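You operate a simulated robot arm through the tools that you are given. There is no shell and no other tool.

Carry out the task below with a simulated robot arm. There is one attempt and no reset: what you move stays moved.

## Task
Wipe and wax the test plate, stand the tray's large sensor on it.
Fine: blue block to wipe, yellow block with wax from the tin; both go back. Set down upright: blue block, yellow block, large sensor. A coat counts when it lies all over at full strength: go over it till it gets no stronger. What is to be rubbed or washed off counts as gone when no trace of it is left.

Only the result counts: the job must be done as asked and must still hold three seconds after the hand-in. Knocking over, shifting, dropping, spilling or breaking anything else fails it.

## Robot
A 7-joint arm with a two-finger parallel gripper, fixed in place. Base frame: the origin is at the foot of the arm, x ahead of it, y to its left, z up; the work surface is at about z = 730. Readings come in mm, degrees, newtons and seconds.
Its first joint turns from -166.0 to 166.0 degrees. Payload 1.57 kg.
Tool frame: the origin (TCP) lies between the finger pads and is the grasp point; the fingertips stand 30 mm ahead of it; z points along the fingers, y is the line along which they close. The gripper opens to 110 mm. The fingers are 24 mm wide and 12 mm thick; the gripper's body (48 by 112 mm) begins 78 mm behind the TCP.
Orientation is that of the tool frame in the base frame, as a unit quaternion [x, y, z, w]. With the fingers straight down and closing along the base's y, the tool's x points along the base's -x, its y along +y and its z along -z.

## Interface
- The arm moves only by the tool move_arm. Its argument "targets" is a list of rows, each a list of 7 numbers: the shift along the tool's x, y, z in mm, then the turn, a rotation vector about the tool's x, y, z in degrees, then the opening, from 0 (shut) to 1 (fully open). In form: [[x, y, z, ax, ay, az, gripper], ...]. A call has 1 to 20 rows; each row is the pose to reach, as a shift and turn from the pose commanded when the call began, along the tool's axes at that moment. Each row takes 0.2 s and may step no farther than 50 mm and 8.6 degrees from the row before; otherwise, or with a gripper value out of range, the whole call is refused. A pose out of reach is approached as far as the arm can. The call stops where the force on the tool passes 40 N (or 10 N more than at its start, if that is more) or the arm is blocked; 0.2 s more then pass. Each finger travels about 108 mm/s and halts on what it meets, pressing with about 43 N; the grip force reading is that of the motor and also rises with nothing between the fingers. The clock runs only during rows and for 0.2 s after the last one: add rows that repeat a pose to give the fingers time. The reply holds the time, the measured pose of the TCP, the force on the tool along the base axes, the opening and the grip force, in the units named above and with some noise, with the torque about the TCP (base axes, N m) and any sound that the robot's microphone picked up.
- Cameras (640 x 400 px; columns grow to the right, rows downward): "scene" is fixed at [49.2, 652, 1340.4]; the picture's right is [-0.89, -0.45, 0.00], its down [-0.15, 0.29, -0.95] and it looks along [0.43, -0.84, -0.32] (base axes); focal length 360 px, centre (320, 200). "wrist" rides on the gripper at [70, 16, -141] in the tool frame; the picture's right is [-0.23, 0.97, 0.00], its down [-0.86, -0.20, -0.48] and it looks along [-0.47, -0.11, 0.88] (tool axes); focal length 222 px, centre (320, 200). There is no depth. A picture from a camera that has moved, and an enlarged one, comes with that camera's place and axes in the base frame and with its lens.
- get_image(camera): a new picture of that camera. It takes no simulated time.
- move_column(by): slides the trunk up (or, below 0, down) by that many mm; the arm rides with it, the base frame stays. It gives what a move gives, with no picture.
- enlarge(camera, box): a new picture of the part [left, top, right, bottom] of that camera's present view, enlarged. It takes no simulated time.
- job_done(): hands the job in; it is judged then, once.

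Places have to be worked out from the pictures, the camera data and where the tool is seen. Open the gripper and draw the arm clear of the work before you hand the job in, unless the task says otherwise.

The tools are called after "Request:" as name(argument=value, ...) on one line, values as JSON. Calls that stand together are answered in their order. move_arm: Moves the arm, as the interface text tells. Its arguments: {"type":"object","properties":{"targets":{"type":"array","items":{"type":"array","items":{"type":"number"}}}},"required":["targets"]} The other tools are called the same way: move_column (by) slides the trunk up or down; get_image (camera) takes a picture; enlarge (camera, box) takes an enlarged picture of a part of a camera's view; job_done () hands the job in.

At the start:

```text
time: 0.0
tool_pos: [374.3, -584.0, 1047.2]
tcp_rot: [0.0, 1.0, 0.0, 0.0]
contact_force: [0.2, -0.7, -0.2]
wrist_torque: [0.02, -0.01, 0.0]
opening: 110.0
grasp_force: 0.0
trunk travel left (down, up): [-325.0, 285.0]
```

scene: 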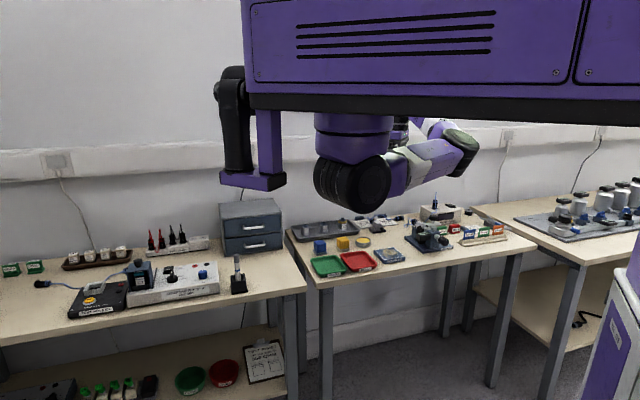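
wrist: 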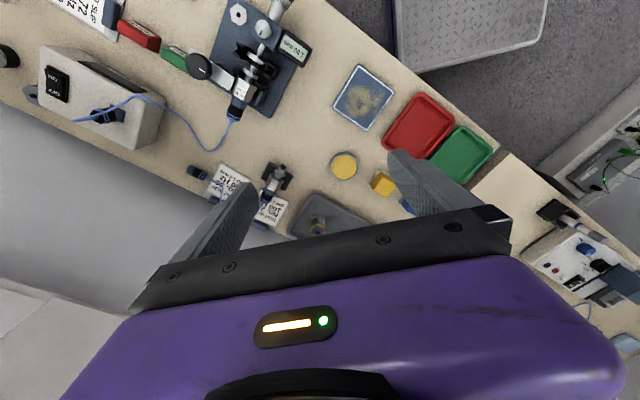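

I start by looking closer at the work area in both cameras, to identify the plate, blocks, tin, tray and sensors.

Request:
enlarge(camera="scene", box=[280, 180, 540, 300])

Request:
enlarge(camera="wrist", box=[180, 40, 520, 250])

```text
2.46 times, centred on (410, 240) of scene
camera zoom: at [49.2, 652.0, 1340.4], right [-0.89, -0.45, 0.0], down [-0.15, 0.29, -0.95], along [0.43, -0.84, -0.32], focal length 887 px, centre (98, 102)
```

zoom: 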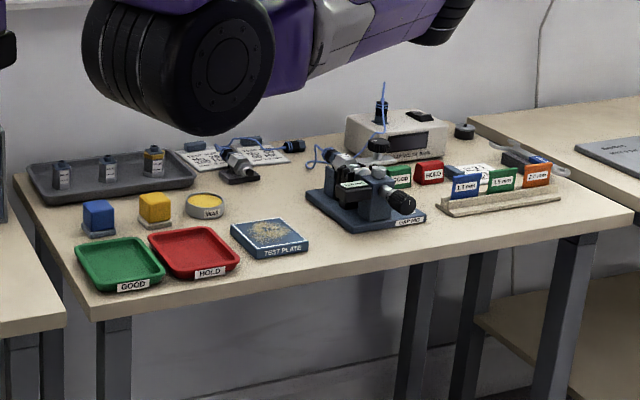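

```text
1.88 times, centred on (350, 145) of wrist
camera zoom: at [306.6, -568.8, 1189.3], right [0.23, 0.97, 0.0], down [0.86, -0.2, 0.48], along [0.47, -0.11, -0.88], focal length 418 px, centre (264, 304)
```

zoom: 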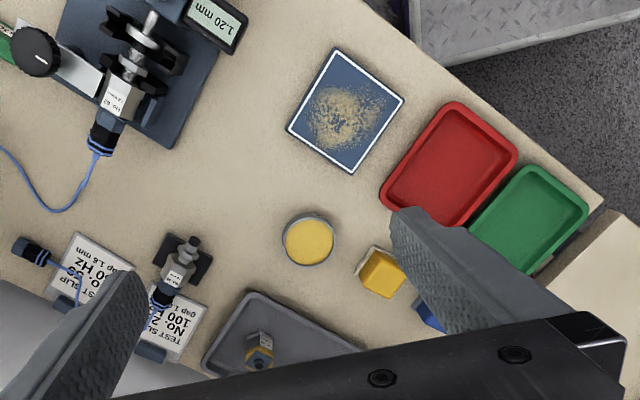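

The plate appears near (356,-499), the tin near (478,-558), the yellow block near (520,-489), the blue one near (590,-420), and the tray near (610,-612). I move over the tray at height for a better view with the wrist camera.

Request:
move_arm(targets=[[-46, 5, 0, 0, 0, 0, 1], [-92, 10, 0, 0, 0, 0, 1], [-138, 15, 0, 0, 0, 0, 1], [-184, 20, 0, 0, 0, 0, 1], [-226, 24, 0, 0, 0, 0, 1]])

Request:
get_image(camera="wrist")

Request:
get_image(camera="scene")

```text
time: 1.2
tool_pos: [601.9, -561.5, 1049.9]
tcp_rot: [0.001, 1.0, 0.0, 0.0]
contact_force: [-0.4, -0.1, -0.3]
wrist_torque: [0.02, -0.03, 0.01]
opening: 110.3
grasp_force: 0.1
trunk travel left (down, up): [-325.0, 285.0]
```

```text
taken
camera wrist: at [532.8, -546.2, 1189.7], right [0.23, 0.97, 0.0], down [0.85, -0.2, 0.48], along [0.47, -0.11, -0.88], focal length 222 px, centre (320, 200)
```

wrist: 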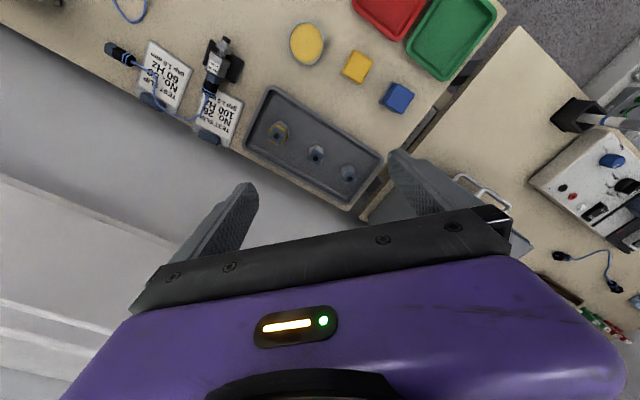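

```text
taken
```

scene: 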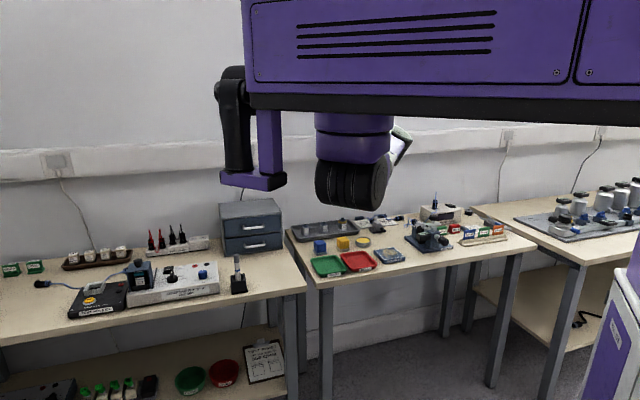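

The tray with three sensors is now in view; I enlarge it and the blocks.

Request:
enlarge(camera="wrist", box=[230, 70, 390, 220])

Request:
enlarge(camera="wrist", box=[280, 0, 520, 150])

Request:
enlarge(camera="scene", box=[285, 210, 415, 285])

```text
2.67 times, centred on (310, 145) of wrist
camera zoom: at [532.8, -546.2, 1189.7], right [0.23, 0.97, 0.0], down [0.85, -0.2, 0.48], along [0.47, -0.11, -0.88], focal length 592 px, centre (347, 347)
```

zoom: 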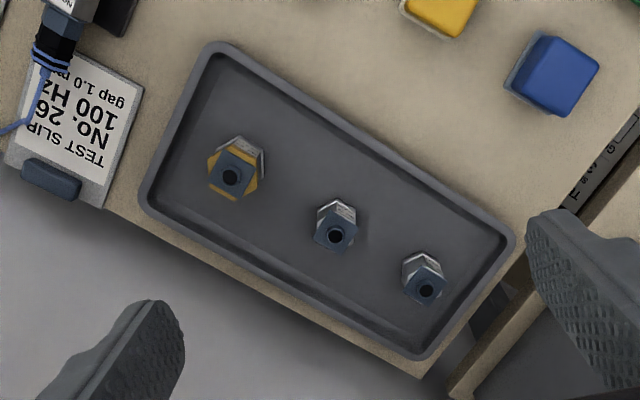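

```text
2.67 times, centred on (400, 75) of wrist
camera zoom: at [532.8, -546.2, 1189.7], right [0.23, 0.97, 0.0], down [0.85, -0.2, 0.48], along [0.47, -0.11, -0.88], focal length 592 px, centre (107, 533)
```

zoom: 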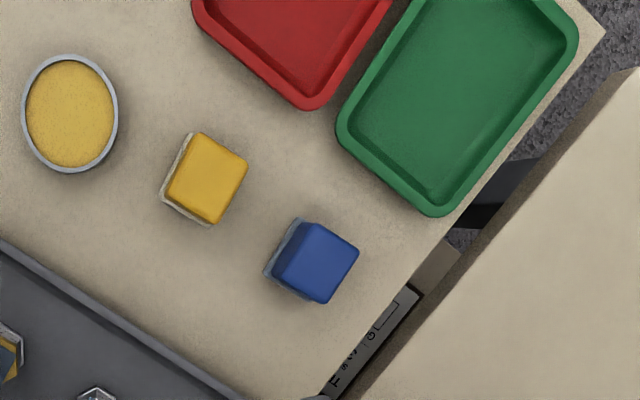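

```text
4.92 times, centred on (350, 248) of scene
camera zoom: at [49.2, 652.0, 1340.4], right [-0.89, -0.45, 0.0], down [-0.15, 0.29, -0.95], along [0.43, -0.84, -0.32], focal length 1774 px, centre (172, -34)
```

zoom: 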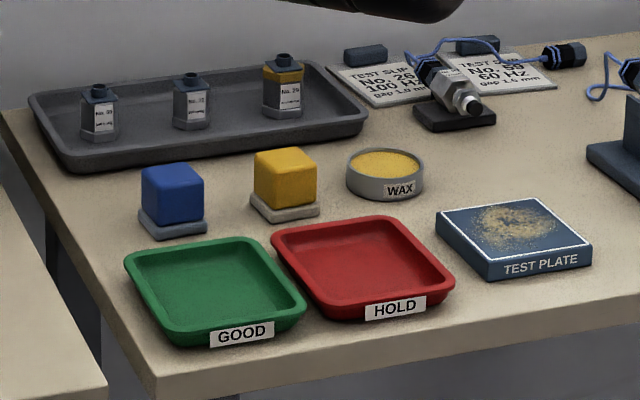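

The large sensor is the yellow-banded one at the tin end of the tray. The table is turned 45° in the base frame, so I turn the tool by 45° to line up with it and go over the blue block at z≈900.

Request:
move_arm(targets=[[1, 23, 20, 0, 0, 7.5, 1], [3, 47, 45, 0, 0, 15, 1], [4, 70, 70, 0, 0, 22.5, 1], [5, 94, 95, 0, 0, 30, 1], [7, 118, 120, 0, 0, 37.5, 1], [8, 141, 147, 0, 0, 45, 1], [8, 141, 147, 0, 0, 45, 1]])

Request:
get_image(camera="wrist")

Request:
get_image(camera="scene")

```text
time: 2.8
tool_pos: [592.7, -419.1, 902.1]
tcp_rot: [0.383, 0.924, 0.0, 0.0]
contact_force: [0.8, 0.2, -0.1]
wrist_torque: [0.01, -0.04, 0.02]
opening: 110.1
grasp_force: 0.1
trunk travel left (down, up): [-325.0, 285.0]
```

```text
taken
camera wrist: at [556.4, -358.7, 1041.5], right [0.85, 0.53, 0.0], down [0.46, -0.75, 0.48], along [0.25, -0.41, -0.88], focal length 222 px, centre (320, 200)
```

wrist: 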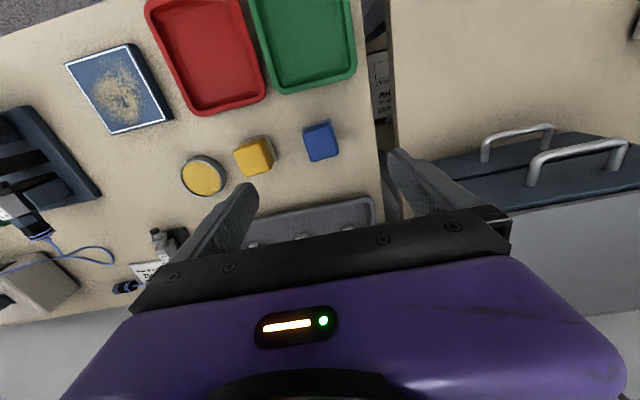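

```text
taken
```

scene: 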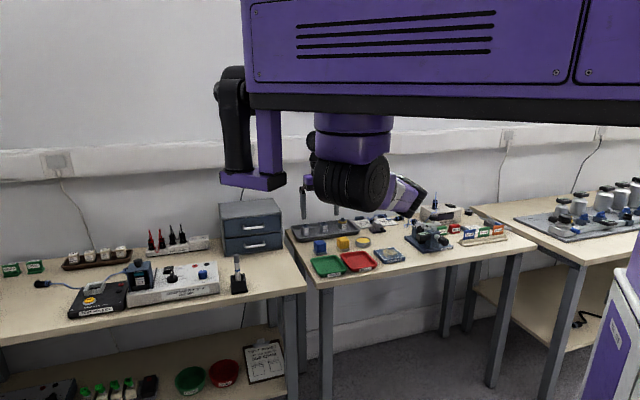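

The blue block sits below and between the fingers. I enlarge to measure blocks and plate.

Request:
enlarge(camera="wrist", box=[170, 100, 360, 219])

Request:
enlarge(camera="wrist", box=[50, 30, 210, 150])

Request:
enlarge(camera="scene", box=[285, 180, 385, 260])

```text
3.36 times, centred on (265, 160) of wrist
camera zoom: at [556.4, -358.7, 1041.5], right [0.85, 0.53, 0.0], down [0.46, -0.75, 0.48], along [0.25, -0.41, -0.88], focal length 747 px, centre (505, 336)
```

zoom: 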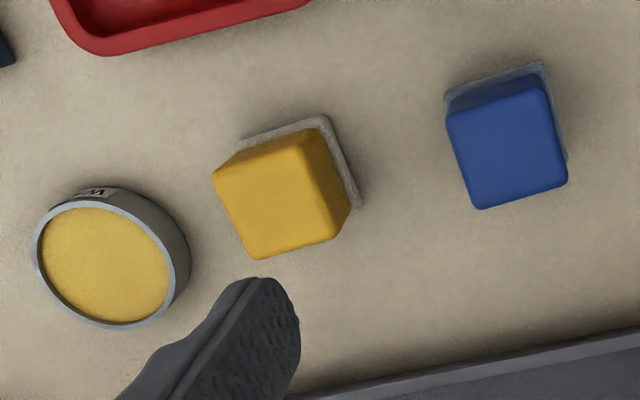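

```text
3.33 times, centred on (130, 90) of wrist
camera zoom: at [556.4, -358.7, 1041.5], right [0.85, 0.53, 0.0], down [0.46, -0.75, 0.48], along [0.25, -0.41, -0.88], focal length 740 px, centre (953, 567)
```

zoom: 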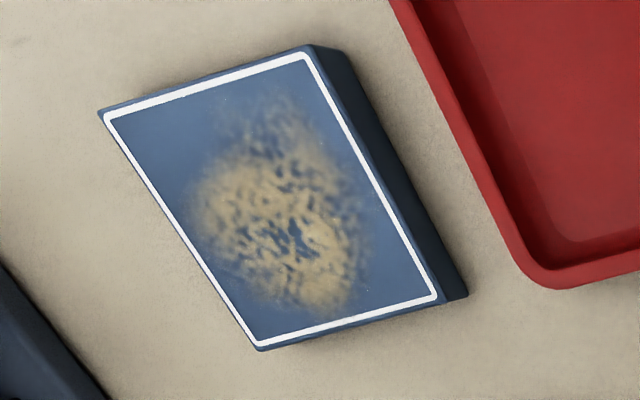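

```text
5.00 times, centred on (335, 220) of scene
camera zoom: at [49.2, 652.0, 1340.4], right [-0.89, -0.45, 0.0], down [-0.15, 0.29, -0.95], along [0.43, -0.84, -0.32], focal length 1802 px, centre (245, 100)
```

zoom: 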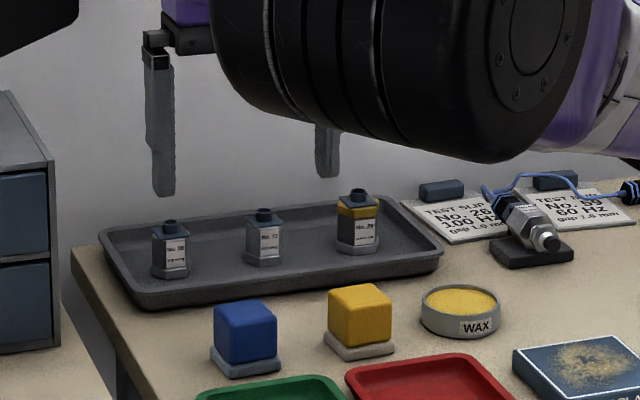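

The blue block is about a 35 mm cube on a 40 mm felt pad, centre r≈715, t≈125.5 (table axes), turned about 5° from my tool. I turn by −5°, narrow the opening and come down to z≈850 to check.

Request:
move_arm(targets=[[0, 2, 25, 0, 0, -2.5, 0.8], [0, 3, 50, 0, 0, -5, 0.65], [0, 3, 50, 0, 0, -5, 0.65]])

Request:
enlarge(camera="wrist", box=[200, 80, 440, 230])

Request:
enlarge(camera="scene", box=[285, 180, 385, 260])

```text
time: 3.6
tool_pos: [595.6, -416.1, 851.3]
tcp_rot: [0.342, 0.94, -0.001, 0.0]
contact_force: [0.6, 0.3, -0.2]
wrist_torque: [-0.01, 0.0, -0.02]
opening: 71.1
grasp_force: 0.0
trunk travel left (down, up): [-325.0, 285.0]
```

```text
2.67 times, centred on (320, 155) of wrist
camera zoom: at [553.4, -360.1, 991.8], right [0.8, 0.6, 0.0], down [0.53, -0.7, 0.48], along [0.29, -0.38, -0.88], focal length 592 px, centre (320, 320)
```

zoom: 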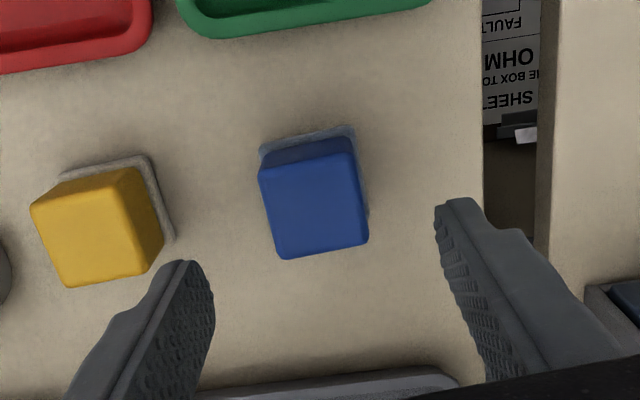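

```text
5.00 times, centred on (335, 220) of scene
camera zoom: at [49.2, 652.0, 1340.4], right [-0.89, -0.45, 0.0], down [-0.15, 0.29, -0.95], along [0.43, -0.84, -0.32], focal length 1802 px, centre (245, 100)
```

zoom: 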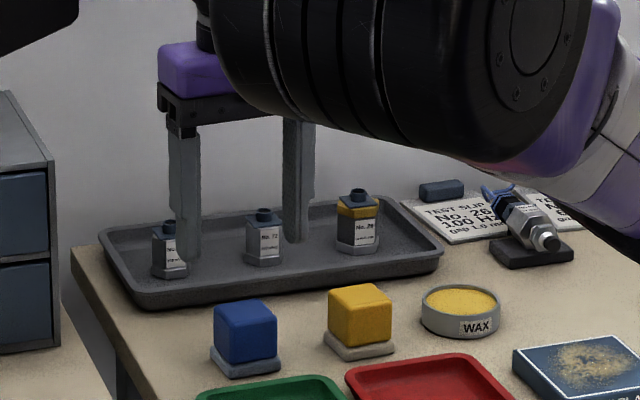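

The block is now aligned with the fingers and about 1.6 mm toward −y of the tool centre. I correct that and descend to z≈774, fingertips just above the felt.

Request:
move_arm(targets=[[0, -1.6, 25, 0, 0, 0, 0.65], [0, -1.6, 50, 0, 0, 0, 0.65], [0, -1.6, 66, 0, 0, 0, 0.65], [0, -1.6, 76, 0, 0, 0, 0.65], [0, -1.6, 76, 0, 0, 0, 0.65]])

Request:
get_image(camera="wrist")

Request:
enlarge(camera="scene", box=[285, 200, 385, 280])

```text
time: 4.8
tool_pos: [594.2, -418.0, 775.7]
tcp_rot: [0.341, 0.94, 0.0, 0.0]
contact_force: [-0.3, 0.2, -1.1]
wrist_torque: [0.03, 0.0, -0.01]
opening: 71.6
grasp_force: 0.1
trunk travel left (down, up): [-325.0, 285.0]
```

```text
taken
camera wrist: at [552.7, -362.0, 916.3], right [0.8, 0.6, 0.0], down [0.53, -0.7, 0.48], along [0.29, -0.38, -0.88], focal length 222 px, centre (320, 200)
```

wrist: 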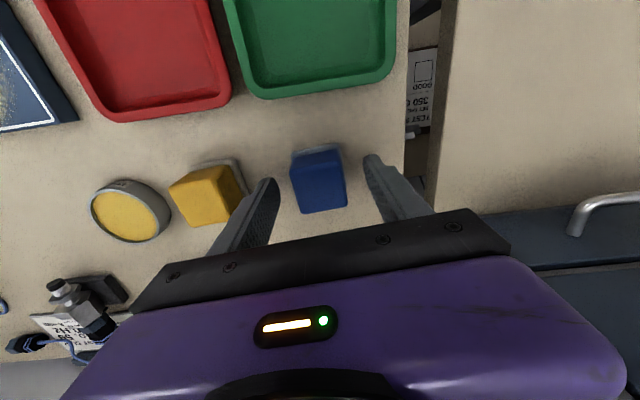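

```text
5.00 times, centred on (335, 240) of scene
camera zoom: at [49.2, 652.0, 1340.4], right [-0.89, -0.45, 0.0], down [-0.15, 0.29, -0.95], along [0.43, -0.84, -0.32], focal length 1802 px, centre (245, 0)
```

zoom: 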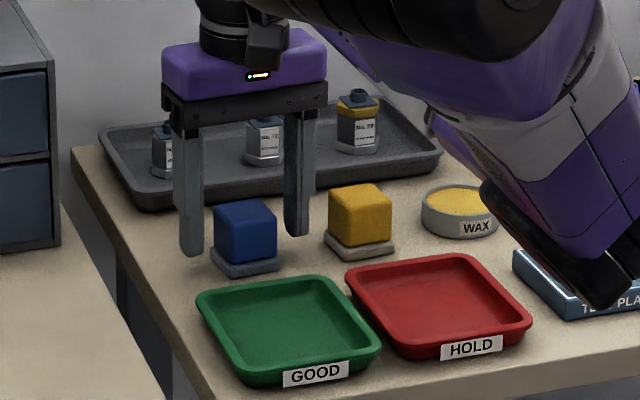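

The fingers straddle the block, but the arm's elbow hangs low near the plate in this view. I check the full scene before closing.

Request:
get_image(camera="scene")

Request:
enlarge(camera="wrist", box=[230, 120, 440, 250])

```text
taken
```

scene: 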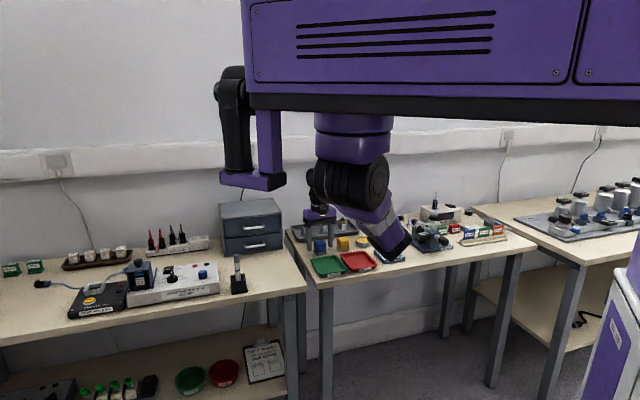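

```text
3.05 times, centred on (335, 185) of wrist
camera zoom: at [552.7, -362.0, 916.3], right [0.8, 0.6, 0.0], down [0.53, -0.7, 0.48], along [0.29, -0.38, -0.88], focal length 677 px, centre (274, 246)
```

zoom: 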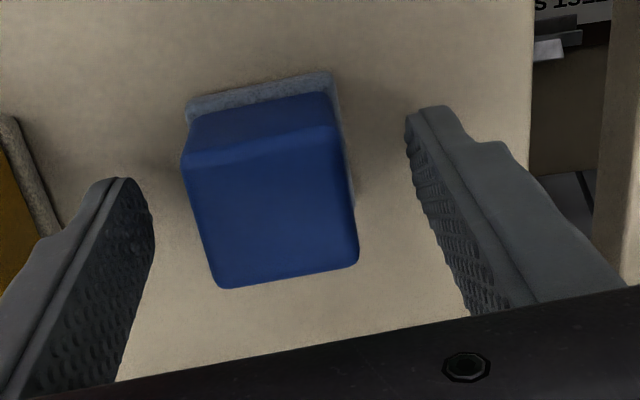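

The fingers straddle the block evenly, with the top a few mm below the TCP. I go 2 mm lower and close on it.

Request:
move_arm(targets=[[1.5, 0, 2, 0, 0, 0, 0.65], [1.5, 0, 2, 0, 0, 0, 0.4], [1.5, 0, 2, 0, 0, 0, 0.2], [1.5, 0, 2, 0, 0, 0, 0], [1.5, 0, 2, 0, 0, 0, 0]])

Request:
enlarge(camera="wrist", box=[230, 120, 440, 250])

Request:
enlarge(camera="scene", box=[285, 200, 385, 280])

```text
time: 6.0
tool_pos: [594.2, -418.2, 774.2]
tcp_rot: [0.342, 0.94, 0.0, 0.0]
contact_force: [-0.1, 0.3, 0.6]
wrist_torque: [-0.01, -0.03, 0.02]
opening: 36.6
grasp_force: 43.2
trunk travel left (down, up): [-325.0, 285.0]
```

```text
3.05 times, centred on (335, 185) of wrist
camera zoom: at [551.6, -361.0, 914.3], right [0.8, 0.6, 0.0], down [0.53, -0.7, 0.48], along [0.29, -0.38, -0.88], focal length 677 px, centre (274, 246)
```

zoom: 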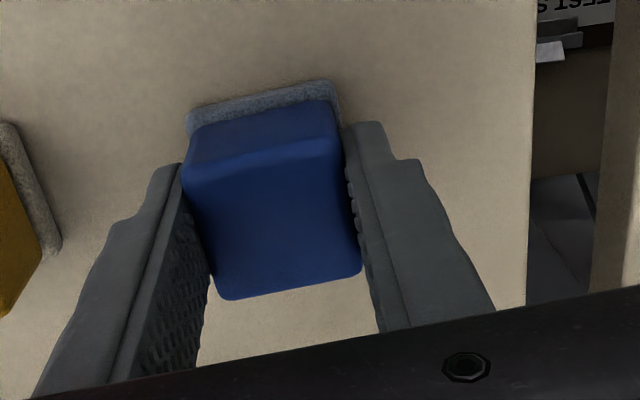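

```text
5.00 times, centred on (335, 240) of scene
camera zoom: at [49.2, 652.0, 1340.4], right [-0.89, -0.45, 0.0], down [-0.15, 0.29, -0.95], along [0.43, -0.84, -0.32], focal length 1802 px, centre (245, 0)
```

zoom: 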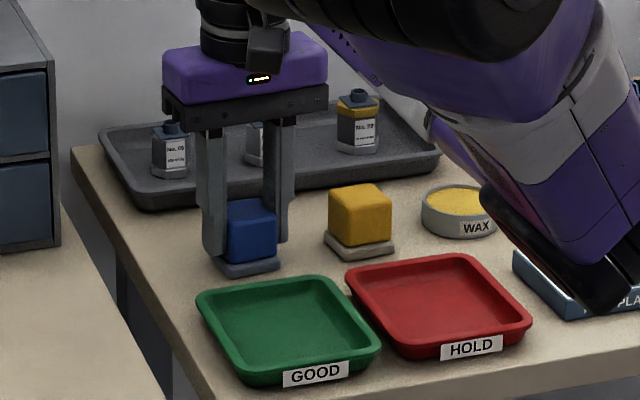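

Firm grip on the blue block (opening 36.6 mm, 43 N). Its home pose is TCP (594.2, −418.1, 774) with yaw 5°. I lift it straight up by 90 mm.

Request:
move_arm(targets=[[0, 0, -20, 0, 0, 0, 0], [0, 0, -55, 0, 0, 0, 0], [0, 0, -90, 0, 0, 0, 0], [0, 0, -90, 0, 0, 0, 0]])

Request:
get_image(camera="wrist")

Request:
get_image(camera="scene")

```text
time: 7.0
tool_pos: [592.8, -416.4, 864.2]
tcp_rot: [0.342, 0.94, 0.0, 0.0]
contact_force: [0.5, -0.4, -0.1]
wrist_torque: [-0.02, -0.02, 0.03]
opening: 36.7
grasp_force: 42.1
trunk travel left (down, up): [-325.0, 285.0]
```

```text
taken
camera wrist: at [550.9, -360.3, 1004.7], right [0.8, 0.6, 0.0], down [0.53, -0.7, 0.48], along [0.29, -0.38, -0.88], focal length 222 px, centre (320, 200)
```

wrist: 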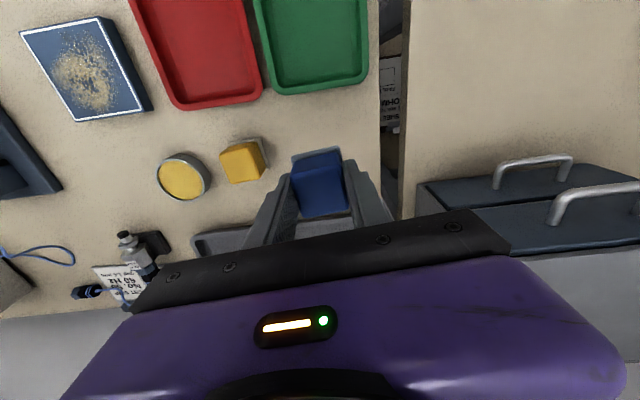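

```text
taken
```

scene: 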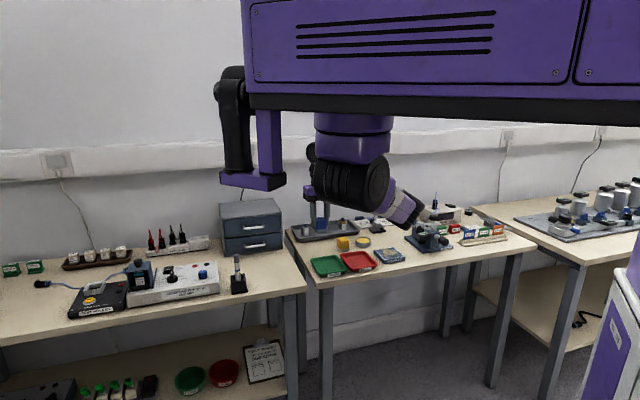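

The block is held and clear. I carry it over at height to above the test plate (r≈607, t≈−96), turning back 5° so it lies square with the plate, then check the arm's posture.

Request:
move_arm(targets=[[18, -30, 0, 0, 0, 0.7, 0], [36, -60, 0, 0, 0, 1.4, 0], [55, -90, 0, 0, 0, 2.1, 0], [73, -120, 0, 0, 0, 2.8, 0], [91, -150, 0, 0, 0, 3.5, 0], [109, -180, 0, 0, 0, 4.2, 0], [127.6, -210.2, 0, 0, 0, 5, 0], [127.6, -210.2, 0, 0, 0, 5, 0]])

Request:
get_image(camera="wrist")

Request:
get_image(camera="scene")

```text
time: 8.8
tool_pos: [360.8, -496.3, 863.7]
tcp_rot: [0.382, 0.924, -0.001, 0.001]
contact_force: [-0.3, 0.4, -0.1]
wrist_torque: [0.03, 0.01, -0.01]
opening: 36.7
grasp_force: 42.8
trunk travel left (down, up): [-325.0, 285.0]
```

```text
taken
camera wrist: at [323.7, -437.0, 1004.5], right [0.85, 0.53, 0.0], down [0.46, -0.75, 0.48], along [0.25, -0.41, -0.88], focal length 222 px, centre (320, 200)
```

wrist: 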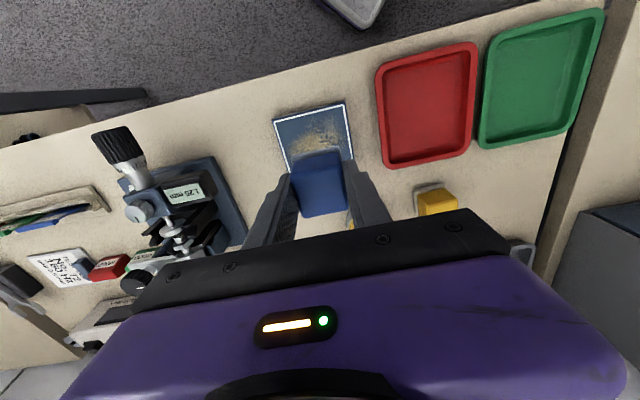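

```text
taken
```

scene: 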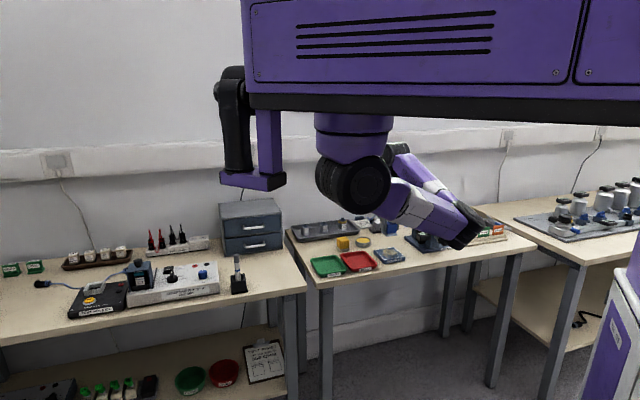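

The elbow hangs low on the robot's side of the table, and it will drop further as I descend. I raise the trunk by 150 mm so the arm works with the elbow higher, then bring the tool back down.

Request:
move_column(by=150)

Request:
get_image(camera="scene")

```text
time: 10.6
tool_pos: [361.5, -496.5, 1014.6]
tcp_rot: [0.383, 0.924, 0.0, 0.0]
contact_force: [0.7, -0.1, 0.1]
wrist_torque: [0.0, -0.01, 0.0]
opening: 36.8
grasp_force: 43.0
trunk travel left (down, up): [-475.0, 135.0]
```

```text
taken
```

scene: 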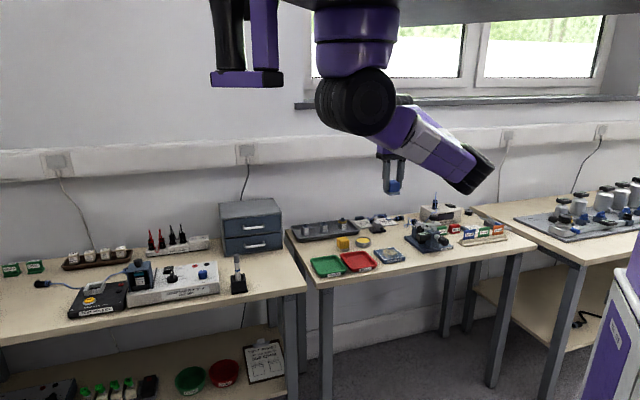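

With the trunk up, parallax shows the elbow is well back from the table. Now I lower the tool to about z=860 over the plate again.

Request:
move_arm(targets=[[0, 0, 40, 0, 0, 0, 0], [0, 0, 80, 0, 0, 0, 0], [0, 0, 120, 0, 0, 0, 0], [0, 0, 154, 0, 0, 0, 0], [0, 0, 154, 0, 0, 0, 0]])

Request:
get_image(camera="scene")

Request:
enlarge(camera="wrist", box=[220, 80, 420, 230])

```text
time: 11.8
tool_pos: [360.9, -496.2, 860.2]
tcp_rot: [0.382, 0.924, 0.0, 0.0]
contact_force: [0.2, -0.8, -1.1]
wrist_torque: [0.0, -0.02, 0.0]
opening: 36.5
grasp_force: 43.2
trunk travel left (down, up): [-475.0, 135.0]
```

```text
taken
```

scene: 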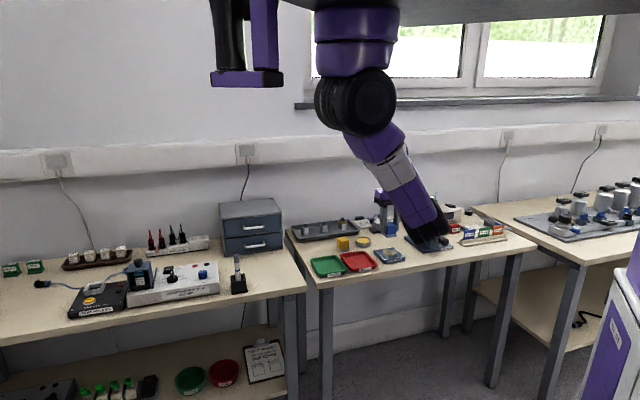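

```text
2.67 times, centred on (320, 155) of wrist
camera zoom: at [323.8, -437.0, 1000.3], right [0.85, 0.53, 0.0], down [0.46, -0.75, 0.48], along [0.25, -0.41, -0.88], focal length 592 px, centre (320, 320)
```

zoom: 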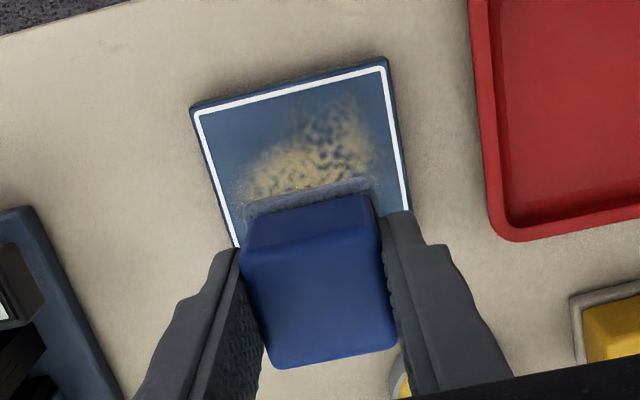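

The felt sits about 3 mm outward and 5 mm to the left of the plate's centre. I correct to the plate centre and descend to just above the expected contact height.

Request:
move_arm(targets=[[3, -5.5, 20, 0, 0, 0, 0], [3, -5.5, 45, 0, 0, 0, 0], [3, -5.5, 60, 0, 0, 0, 0], [3, -5.5, 60, 0, 0, 0, 0]])

Request:
enlarge(camera="wrist", box=[220, 80, 420, 230])

Request:
enlarge(camera="scene", box=[340, 200, 440, 280])

```text
time: 12.8
tool_pos: [354.1, -498.5, 800.2]
tcp_rot: [0.383, 0.924, 0.0, 0.0]
contact_force: [-0.5, -0.4, 0.2]
wrist_torque: [0.03, -0.04, -0.01]
opening: 36.6
grasp_force: 43.1
trunk travel left (down, up): [-475.0, 135.0]
```

```text
2.67 times, centred on (320, 155) of wrist
camera zoom: at [317.4, -438.7, 939.9], right [0.85, 0.53, 0.0], down [0.46, -0.75, 0.48], along [0.25, -0.41, -0.88], focal length 592 px, centre (320, 320)
```

zoom: 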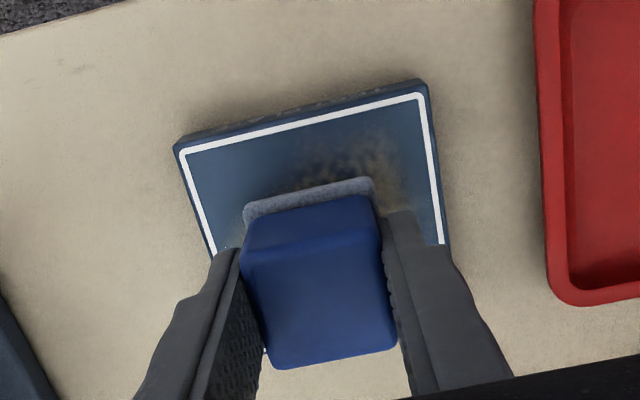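

```text
5.00 times, centred on (390, 240) of scene
camera zoom: at [49.2, 652.0, 1340.4], right [-0.89, -0.45, 0.0], down [-0.15, 0.29, -0.95], along [0.43, -0.84, -0.32], focal length 1802 px, centre (-30, 0)
```

zoom: 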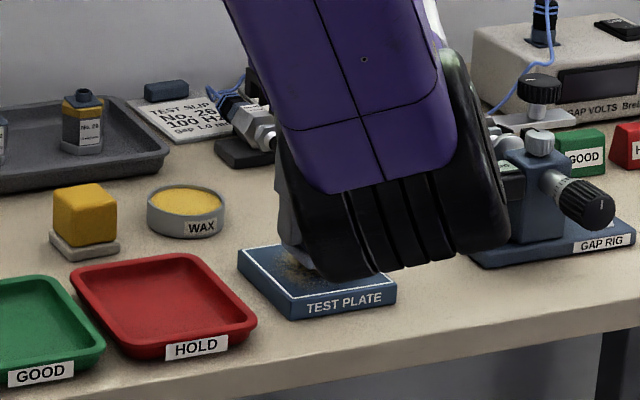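

The felt is centred over the plate within a millimetre. I lower in small steps to find contact.

Request:
move_arm(targets=[[0, 0, 3, 0, 0, 0, 0], [0, 0, 6, 0, 0, 0, 0], [0, 0, 8, 0, 0, 0, 0]])

```text
time: 13.6
tool_pos: [354.6, -498.1, 792.5]
tcp_rot: [0.382, 0.924, 0.0, -0.001]
contact_force: [-0.2, -0.5, -0.6]
wrist_torque: [-0.05, -0.05, 0.01]
opening: 36.8
grasp_force: 42.8
trunk travel left (down, up): [-475.0, 135.0]
```

No contact yet at z≈792; I go on down in 1 mm steps by 3 mm.

Request:
move_arm(targets=[[0, 0, 1, 0, 0, 0, 0], [0, 0, 2, 0, 0, 0, 0], [0, 0, 3, 0, 0, 0, 0]])

```text
time: 14.3
tool_pos: [355.4, -498.4, 789.7]
tcp_rot: [0.383, 0.924, -0.001, 0.0]
contact_force: [0.6, 0.9, 8.6]
wrist_torque: [0.17, 0.03, 0.02]
opening: 36.8
grasp_force: 42.6
trunk travel left (down, up): [-475.0, 135.0]
```

Contact at about 8.6 N, so the plate's top is about z=745. I run a first set of wiping strokes over the whole plate at this depth.

Request:
move_arm(targets=[[11, 0, 0, 0, 0, 0, 0], [22, 0, 0, 0, 0, 0, 0], [0, 0, 0, 0, 0, 0, 0], [-22, 0, 0, 0, 0, 0, 0], [-22, -11, 0, 0, 0, 0, 0], [-22, -22, 0, 0, 0, 0, 0], [0, -22, 0, 0, 0, 0, 0], [22, -22, 0, 0, 0, 0, 0], [22, 0, 0, 0, 0, 0, 0], [22, 22, 0, 0, 0, 0, 0], [0, 22, 0, 0, 0, 0, 0], [-22, 22, 0, 0, 0, 0, 0], [-22, 0, 0, 0, 0, 0, 0], [0, 0, 0, 0, 0, 0, 0]])

Request:
enlarge(camera="wrist", box=[220, 80, 420, 230])

```text
time: 17.4
tool_pos: [357.3, -498.9, 790.6]
tcp_rot: [0.383, 0.924, -0.001, 0.0]
contact_force: [3.5, -1.9, 12.2]
wrist_torque: [-0.06, -0.13, 0.0]
opening: 36.9
grasp_force: 42.4
trunk travel left (down, up): [-475.0, 135.0]
```

```text
2.67 times, centred on (320, 155) of wrist
camera zoom: at [319.0, -438.9, 930.1], right [0.85, 0.53, 0.0], down [0.46, -0.74, 0.48], along [0.25, -0.41, -0.88], focal length 592 px, centre (320, 320)
```

zoom: 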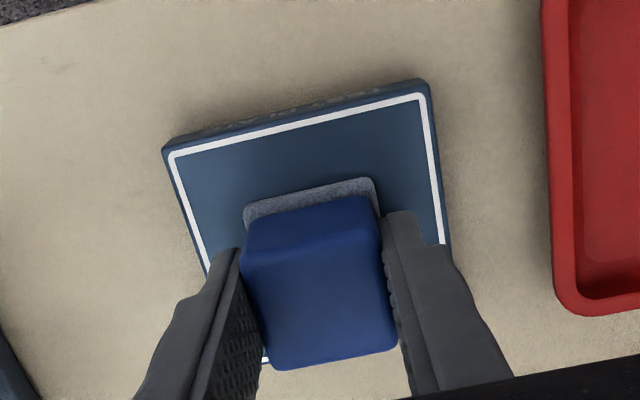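

The visible part is already clean and the plate has not moved. I make a second full pass in the cross direction to be sure, then lift to inspect.

Request:
move_arm(targets=[[0, 23, 0, 0, 0, 0, 0], [11, 23, 0, 0, 0, 0, 0], [23, 23, 0, 0, 0, 0, 0], [23, 0, 0, 0, 0, 0, 0], [23, -23, 0, 0, 0, 0, 0], [12, -23, 0, 0, 0, 0, 0], [12, 0, 0, 0, 0, 0, 0], [12, 23, 0, 0, 0, 0, 0], [0, 23, 0, 0, 0, 0, 0], [0, 0, 0, 0, 0, 0, 0], [0, -23, 0, 0, 0, 0, 0], [-12, -23, 0, 0, 0, 0, 0], [-12, 0, 0, 0, 0, 0, 0], [-12, 23, 0, 0, 0, 0, 0], [-23, 23, 0, 0, 0, 0, 0], [-23, 0, 0, 0, 0, 0, 0], [-23, -23, 0, 0, 0, 0, 0], [-12, -12, 0, 0, 0, 0, 0], [0, 0, 0, 0, 0, 0, 0]])

Request:
move_arm(targets=[[0, 0, -15, 0, 0, 0, 0], [0, 0, -50, 0, 0, 0, 0], [0, 0, -71, 0, 0, 0, 0], [-45, 0, -71, 0, 0, 0, 0], [-80, 0, -71, 0, 0, 0, 0], [-80, 0, -71, 0, 0, 0, 0]])

Request:
get_image(camera="wrist")

Request:
enlarge(camera="wrist", box=[220, 20, 420, 170])

```text
time: 21.4
tool_pos: [354.7, -498.3, 789.0]
tcp_rot: [0.384, 0.923, -0.001, 0.001]
contact_force: [-0.4, -5.1, 13.2]
wrist_torque: [-0.16, 0.05, 0.0]
opening: 36.6
grasp_force: 43.6
trunk travel left (down, up): [-475.0, 135.0]
```

```text
time: 22.8
tool_pos: [411.4, -555.2, 860.0]
tcp_rot: [0.383, 0.924, -0.001, 0.0]
contact_force: [0.2, 0.4, -0.3]
wrist_torque: [0.02, 0.0, 0.01]
opening: 36.7
grasp_force: 42.9
trunk travel left (down, up): [-475.0, 135.0]
```

```text
taken
camera wrist: at [374.5, -495.6, 1000.3], right [0.85, 0.53, 0.0], down [0.46, -0.75, 0.48], along [0.25, -0.41, -0.88], focal length 222 px, centre (320, 200)
```

wrist: 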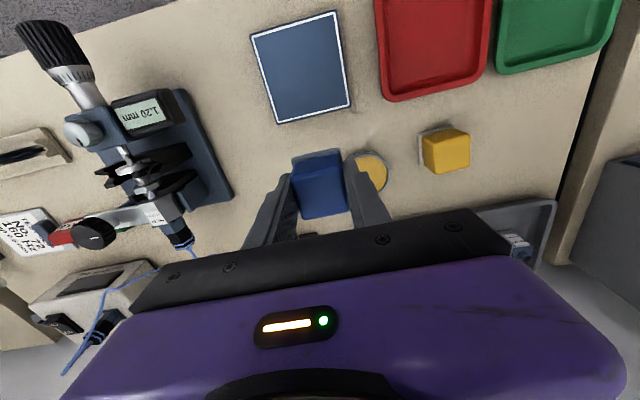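

```text
2.67 times, centred on (320, 95) of wrist
camera zoom: at [374.5, -495.6, 1000.3], right [0.85, 0.53, 0.0], down [0.46, -0.75, 0.48], along [0.25, -0.41, -0.88], focal length 592 px, centre (320, 480)
```

zoom: 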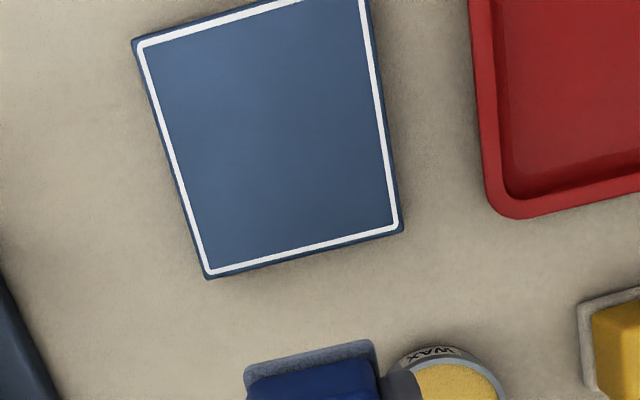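

The plate looks clean; I zoom in closer to rule out faint traces.

Request:
enlarge(camera="wrist", box=[245, 5, 365, 85])

Request:
enlarge(camera="wrist", box=[245, 55, 365, 135])

Request:
enlarge(camera="scene", box=[360, 230, 420, 275])

```text
5.00 times, centred on (305, 45) of wrist
camera zoom: at [374.5, -495.6, 1000.3], right [0.85, 0.53, 0.0], down [0.46, -0.75, 0.48], along [0.25, -0.41, -0.88], focal length 1111 px, centre (395, 975)
```

zoom: 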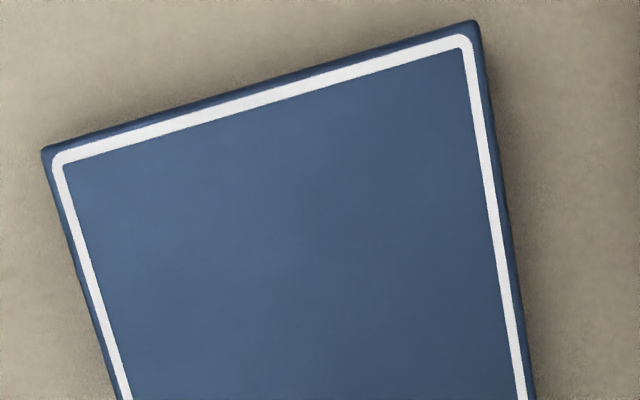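

```text
5.00 times, centred on (305, 95) of wrist
camera zoom: at [374.5, -495.6, 1000.3], right [0.85, 0.53, 0.0], down [0.46, -0.75, 0.48], along [0.25, -0.41, -0.88], focal length 1111 px, centre (395, 725)
```

zoom: 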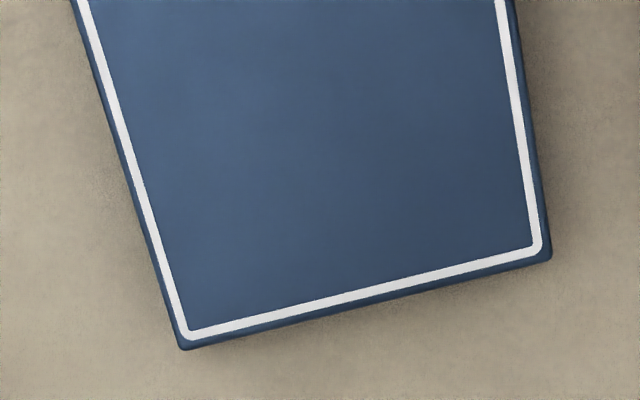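

```text
8.89 times, centred on (390, 252) of scene
camera zoom: at [49.2, 652.0, 1340.4], right [-0.89, -0.45, 0.0], down [-0.15, 0.29, -0.95], along [0.43, -0.84, -0.32], focal length 3204 px, centre (-302, -267)
```

zoom: 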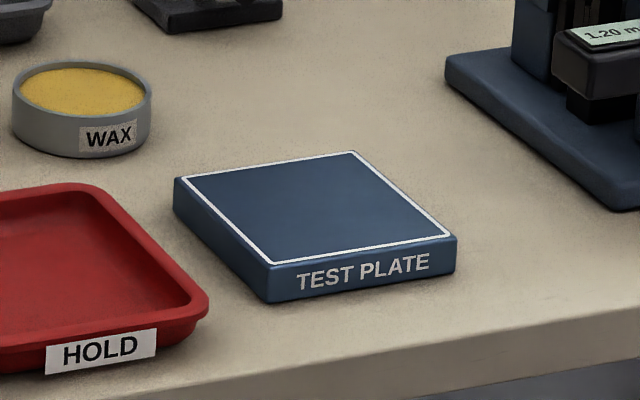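

It looks clean, but a faint residue could be invisible, so I'll go over it once more in both directions for certainty.

Request:
move_arm(targets=[[45, 0, 0, 0, 0, 0, 0], [80, 0, 0, 0, 0, 0, 0], [80, 0, 40, 0, 0, 0, 0], [80, 0, 62, 0, 0, 0, 0], [80, 0, 68, 0, 0, 0, 0], [80, 0, 70, 0, 0, 0, 0], [80, 0, 71, 0, 0, 0, 0]])

Request:
move_arm(targets=[[0, 23, 0, 0, 0, 0, 0], [23, 23, 0, 0, 0, 0, 0], [0, 23, 0, 0, 0, 0, 0], [-23, 23, 0, 0, 0, 0, 0], [-23, 8, 0, 0, 0, 0, 0], [0, 8, 0, 0, 0, 0, 0], [23, 8, 0, 0, 0, 0, 0], [23, -8, 0, 0, 0, 0, 0], [0, -8, 0, 0, 0, 0, 0], [-23, -8, 0, 0, 0, 0, 0], [-23, -23, 0, 0, 0, 0, 0], [0, -23, 0, 0, 0, 0, 0], [23, -23, 0, 0, 0, 0, 0], [23, 0, 0, 0, 0, 0, 0], [8, 0, 0, 0, 0, 0, 0], [8, 12, 0, 0, 0, 0, 0], [-8, 12, 0, 0, 0, 0, 0], [-8, -12, 0, 0, 0, 0, 0], [8, -12, 0, 0, 0, 0, 0], [0, 0, 0, 0, 0, 0, 0]])

```text
time: 24.4
tool_pos: [355.0, -497.1, 789.1]
tcp_rot: [0.382, 0.924, 0.0, 0.0]
contact_force: [-1.0, -0.5, 2.5]
wrist_torque: [0.07, 0.05, 0.03]
opening: 36.8
grasp_force: 43.2
trunk travel left (down, up): [-475.0, 135.0]
```

```text
time: 28.6
tool_pos: [357.1, -498.9, 789.8]
tcp_rot: [0.383, 0.924, 0.001, 0.0]
contact_force: [-1.6, -0.7, 5.7]
wrist_torque: [0.01, 0.11, 0.02]
opening: 36.7
grasp_force: 42.9
trunk travel left (down, up): [-475.0, 135.0]
```

Contact was lighter this time (about 3–6 N), so I press 1 mm deeper and repeat the strokes once.

Request:
move_arm(targets=[[0, 0, 1, 0, 0, 0, 0], [23, 0, 1, 0, 0, 0, 0], [23, 23, 1, 0, 0, 0, 0], [0, 23, 1, 0, 0, 0, 0], [-23, 23, 1, 0, 0, 0, 0], [-23, 8, 1, 0, 0, 0, 0], [0, 8, 1, 0, 0, 0, 0], [23, 8, 1, 0, 0, 0, 0], [23, -8, 1, 0, 0, 0, 0], [0, -8, 1, 0, 0, 0, 0], [-23, -8, 1, 0, 0, 0, 0], [-23, -23, 1, 0, 0, 0, 0], [0, -23, 1, 0, 0, 0, 0], [23, -23, 1, 0, 0, 0, 0], [23, 0, 1, 0, 0, 0, 0], [0, 0, 1, 0, 0, 0, 0]])

Request:
move_arm(targets=[[0, 0, -15, 0, 0, 0, 0], [0, 0, -50, 0, 0, 0, 0], [0, 0, -72, 0, 0, 0, 0], [-45, 0, -72, 0, 0, 0, 0], [-80, 0, -72, 0, 0, 0, 0], [-80, 0, -72, 0, 0, 0, 0]])

Request:
enlarge(camera="wrist", box=[220, 5, 380, 125])

Request:
enlarge(camera="wrist", box=[230, 120, 470, 270])

```text
time: 31.9
tool_pos: [354.2, -497.2, 789.1]
tcp_rot: [0.383, 0.924, 0.0, 0.0]
contact_force: [-5.4, 4.0, 23.2]
wrist_torque: [0.09, 0.18, 0.0]
opening: 36.6
grasp_force: 43.2
trunk travel left (down, up): [-475.0, 135.0]
```

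```text
time: 33.4
tool_pos: [411.5, -554.8, 859.7]
tcp_rot: [0.382, 0.924, 0.001, 0.0]
contact_force: [-0.9, 0.7, -1.0]
wrist_torque: [0.02, -0.02, 0.02]
opening: 36.6
grasp_force: 42.6
trunk travel left (down, up): [-475.0, 135.0]
```

```text
3.33 times, centred on (300, 65) of wrist
camera zoom: at [374.6, -495.5, 1000.6], right [0.85, 0.53, 0.0], down [0.46, -0.75, 0.48], along [0.25, -0.41, -0.88], focal length 740 px, centre (387, 650)
```

zoom: 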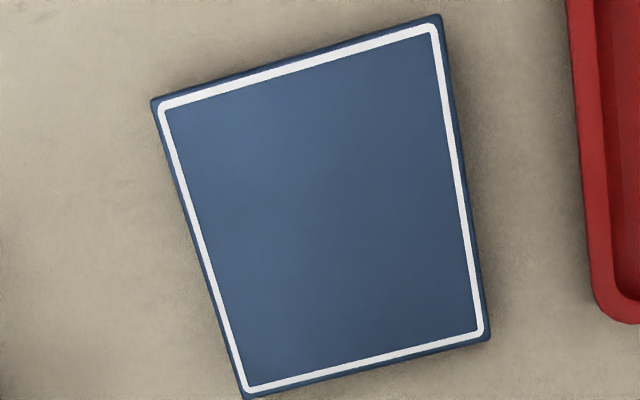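

```text
2.67 times, centred on (350, 195) of wrist
camera zoom: at [374.6, -495.5, 1000.6], right [0.85, 0.53, 0.0], down [0.46, -0.75, 0.48], along [0.25, -0.41, -0.88], focal length 592 px, centre (240, 213)
```

zoom: 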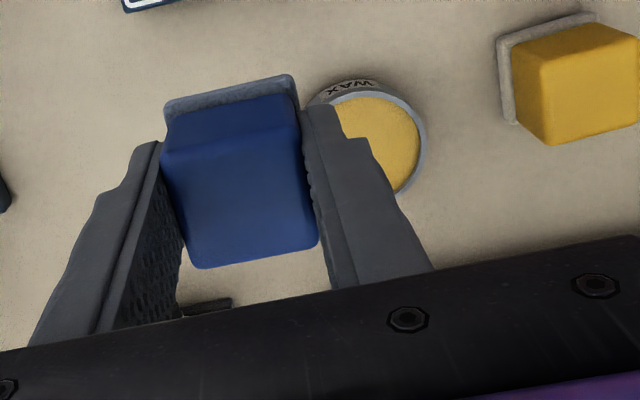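

The plate is spotless. Now I carry the blue block back above its home pose with the 5° turn.

Request:
move_arm(targets=[[-5, 38, 0, 0, 0, -1, 0], [-10, 76, 0, 0, 0, -2, 0], [-16, 114, 0, 0, 0, -3, 0], [-21, 152, 0, 0, 0, -4, 0], [-26, 190, 0, 0, 0, -5, 0], [-31.8, 226, 0, 0, 0, -5, 0], [-31.8, 226, 30, 0, 0, -5, 0], [-31.8, 226, 60, 0, 0, -5, 0], [-31.8, 226, 80, 0, 0, -5, 0], [-31.8, 226, 80, 0, 0, -5, 0]])

Request:
get_image(camera="wrist")

Request:
enlarge(camera="scene", box=[285, 200, 385, 280])

```text
time: 35.5
tool_pos: [593.1, -415.5, 779.4]
tcp_rot: [0.343, 0.939, -0.001, 0.0]
contact_force: [0.5, 0.0, -0.6]
wrist_torque: [0.01, 0.02, -0.02]
opening: 36.4
grasp_force: 43.4
trunk travel left (down, up): [-475.0, 135.0]
```

```text
taken
camera wrist: at [551.9, -360.8, 921.0], right [0.8, 0.6, 0.0], down [0.53, -0.7, 0.48], along [0.29, -0.38, -0.88], focal length 222 px, centre (320, 200)
```

wrist: 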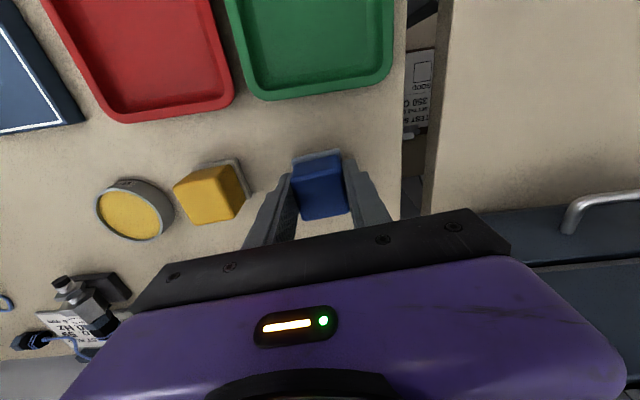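

```text
5.00 times, centred on (335, 240) of scene
camera zoom: at [49.2, 652.0, 1340.4], right [-0.89, -0.45, 0.0], down [-0.15, 0.29, -0.95], along [0.43, -0.84, -0.32], focal length 1802 px, centre (245, 0)
```

zoom: 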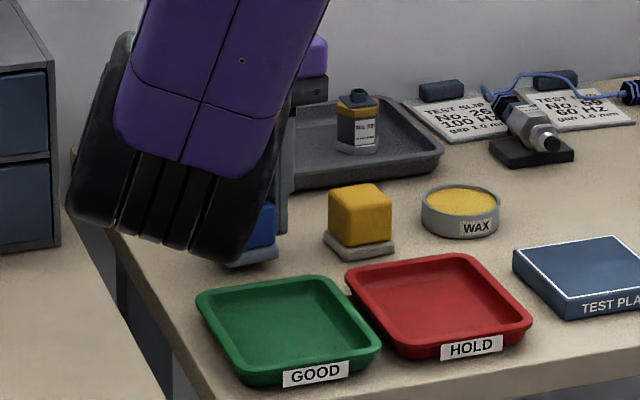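

The pose matches the pick-up pose within half a millimetre, 6 mm higher. I lower gently to the table.

Request:
move_arm(targets=[[0, 0, 3, 0, 0, 0, 0], [0, 0, 5, 0, 0, 0, 0], [0, 0, 6, 0, 0, 0, 0], [0, 0, 6, 0, 0, 0, 0]])

```text
time: 36.5
tool_pos: [593.1, -417.6, 775.2]
tcp_rot: [0.342, 0.94, 0.0, 0.0]
contact_force: [0.4, 0.3, -0.7]
wrist_torque: [0.01, 0.0, -0.01]
opening: 36.6
grasp_force: 43.3
trunk travel left (down, up): [-475.0, 135.0]
```

No contact yet, so the block slid up slightly in the fingers. I lower in half-millimetre steps.

Request:
move_arm(targets=[[0, 0, 0.5, 0, 0, 0, 0], [0, 0, 1, 0, 0, 0, 0], [0, 0, 1, 0, 0, 0, 0]])

```text
time: 37.4
tool_pos: [594.0, -417.3, 774.4]
tcp_rot: [0.342, 0.94, 0.0, 0.001]
contact_force: [-0.5, -0.5, -0.1]
wrist_torque: [-0.01, 0.0, 0.0]
opening: 36.9
grasp_force: 43.1
trunk travel left (down, up): [-475.0, 135.0]
```

Still free; another millimetre down.

Request:
move_arm(targets=[[0, 0, 0.5, 0, 0, 0, 0], [0, 0, 1, 0, 0, 0, 0], [0, 0, 1, 0, 0, 0, 0]])

```text
time: 38.1
tool_pos: [593.3, -416.4, 772.0]
tcp_rot: [0.342, 0.94, 0.0, 0.0]
contact_force: [0.1, -0.2, -0.5]
wrist_torque: [-0.02, -0.01, 0.0]
opening: 36.7
grasp_force: 43.2
trunk travel left (down, up): [-475.0, 135.0]
```

Still no contact at z≈772; I continue down slowly.

Request:
move_arm(targets=[[0, 0, 0.5, 0, 0, 0, 0], [0, 0, 1, 0, 0, 0, 0], [0, 0, 1, 0, 0, 0, 0]])

Request:
enlarge(camera="wrist", box=[230, 120, 440, 250])

```text
time: 39.0
tool_pos: [593.3, -417.3, 772.4]
tcp_rot: [0.342, 0.94, 0.0, 0.001]
contact_force: [-1.6, 2.9, 12.0]
wrist_torque: [0.15, 0.06, 0.01]
opening: 37.0
grasp_force: 42.9
trunk travel left (down, up): [-475.0, 135.0]
```

```text
3.05 times, centred on (335, 185) of wrist
camera zoom: at [551.9, -361.6, 912.2], right [0.8, 0.6, 0.0], down [0.53, -0.7, 0.48], along [0.29, -0.38, -0.88], focal length 677 px, centre (274, 246)
```

zoom: 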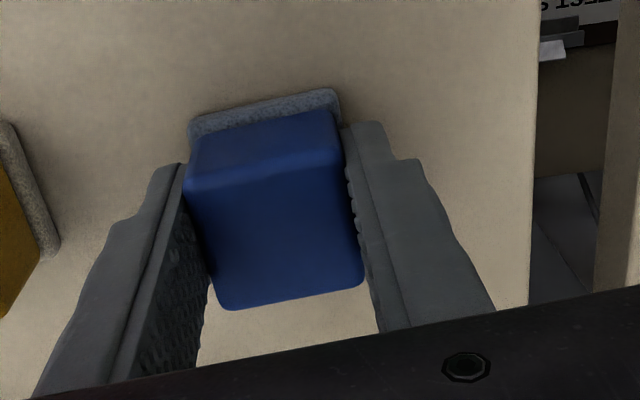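

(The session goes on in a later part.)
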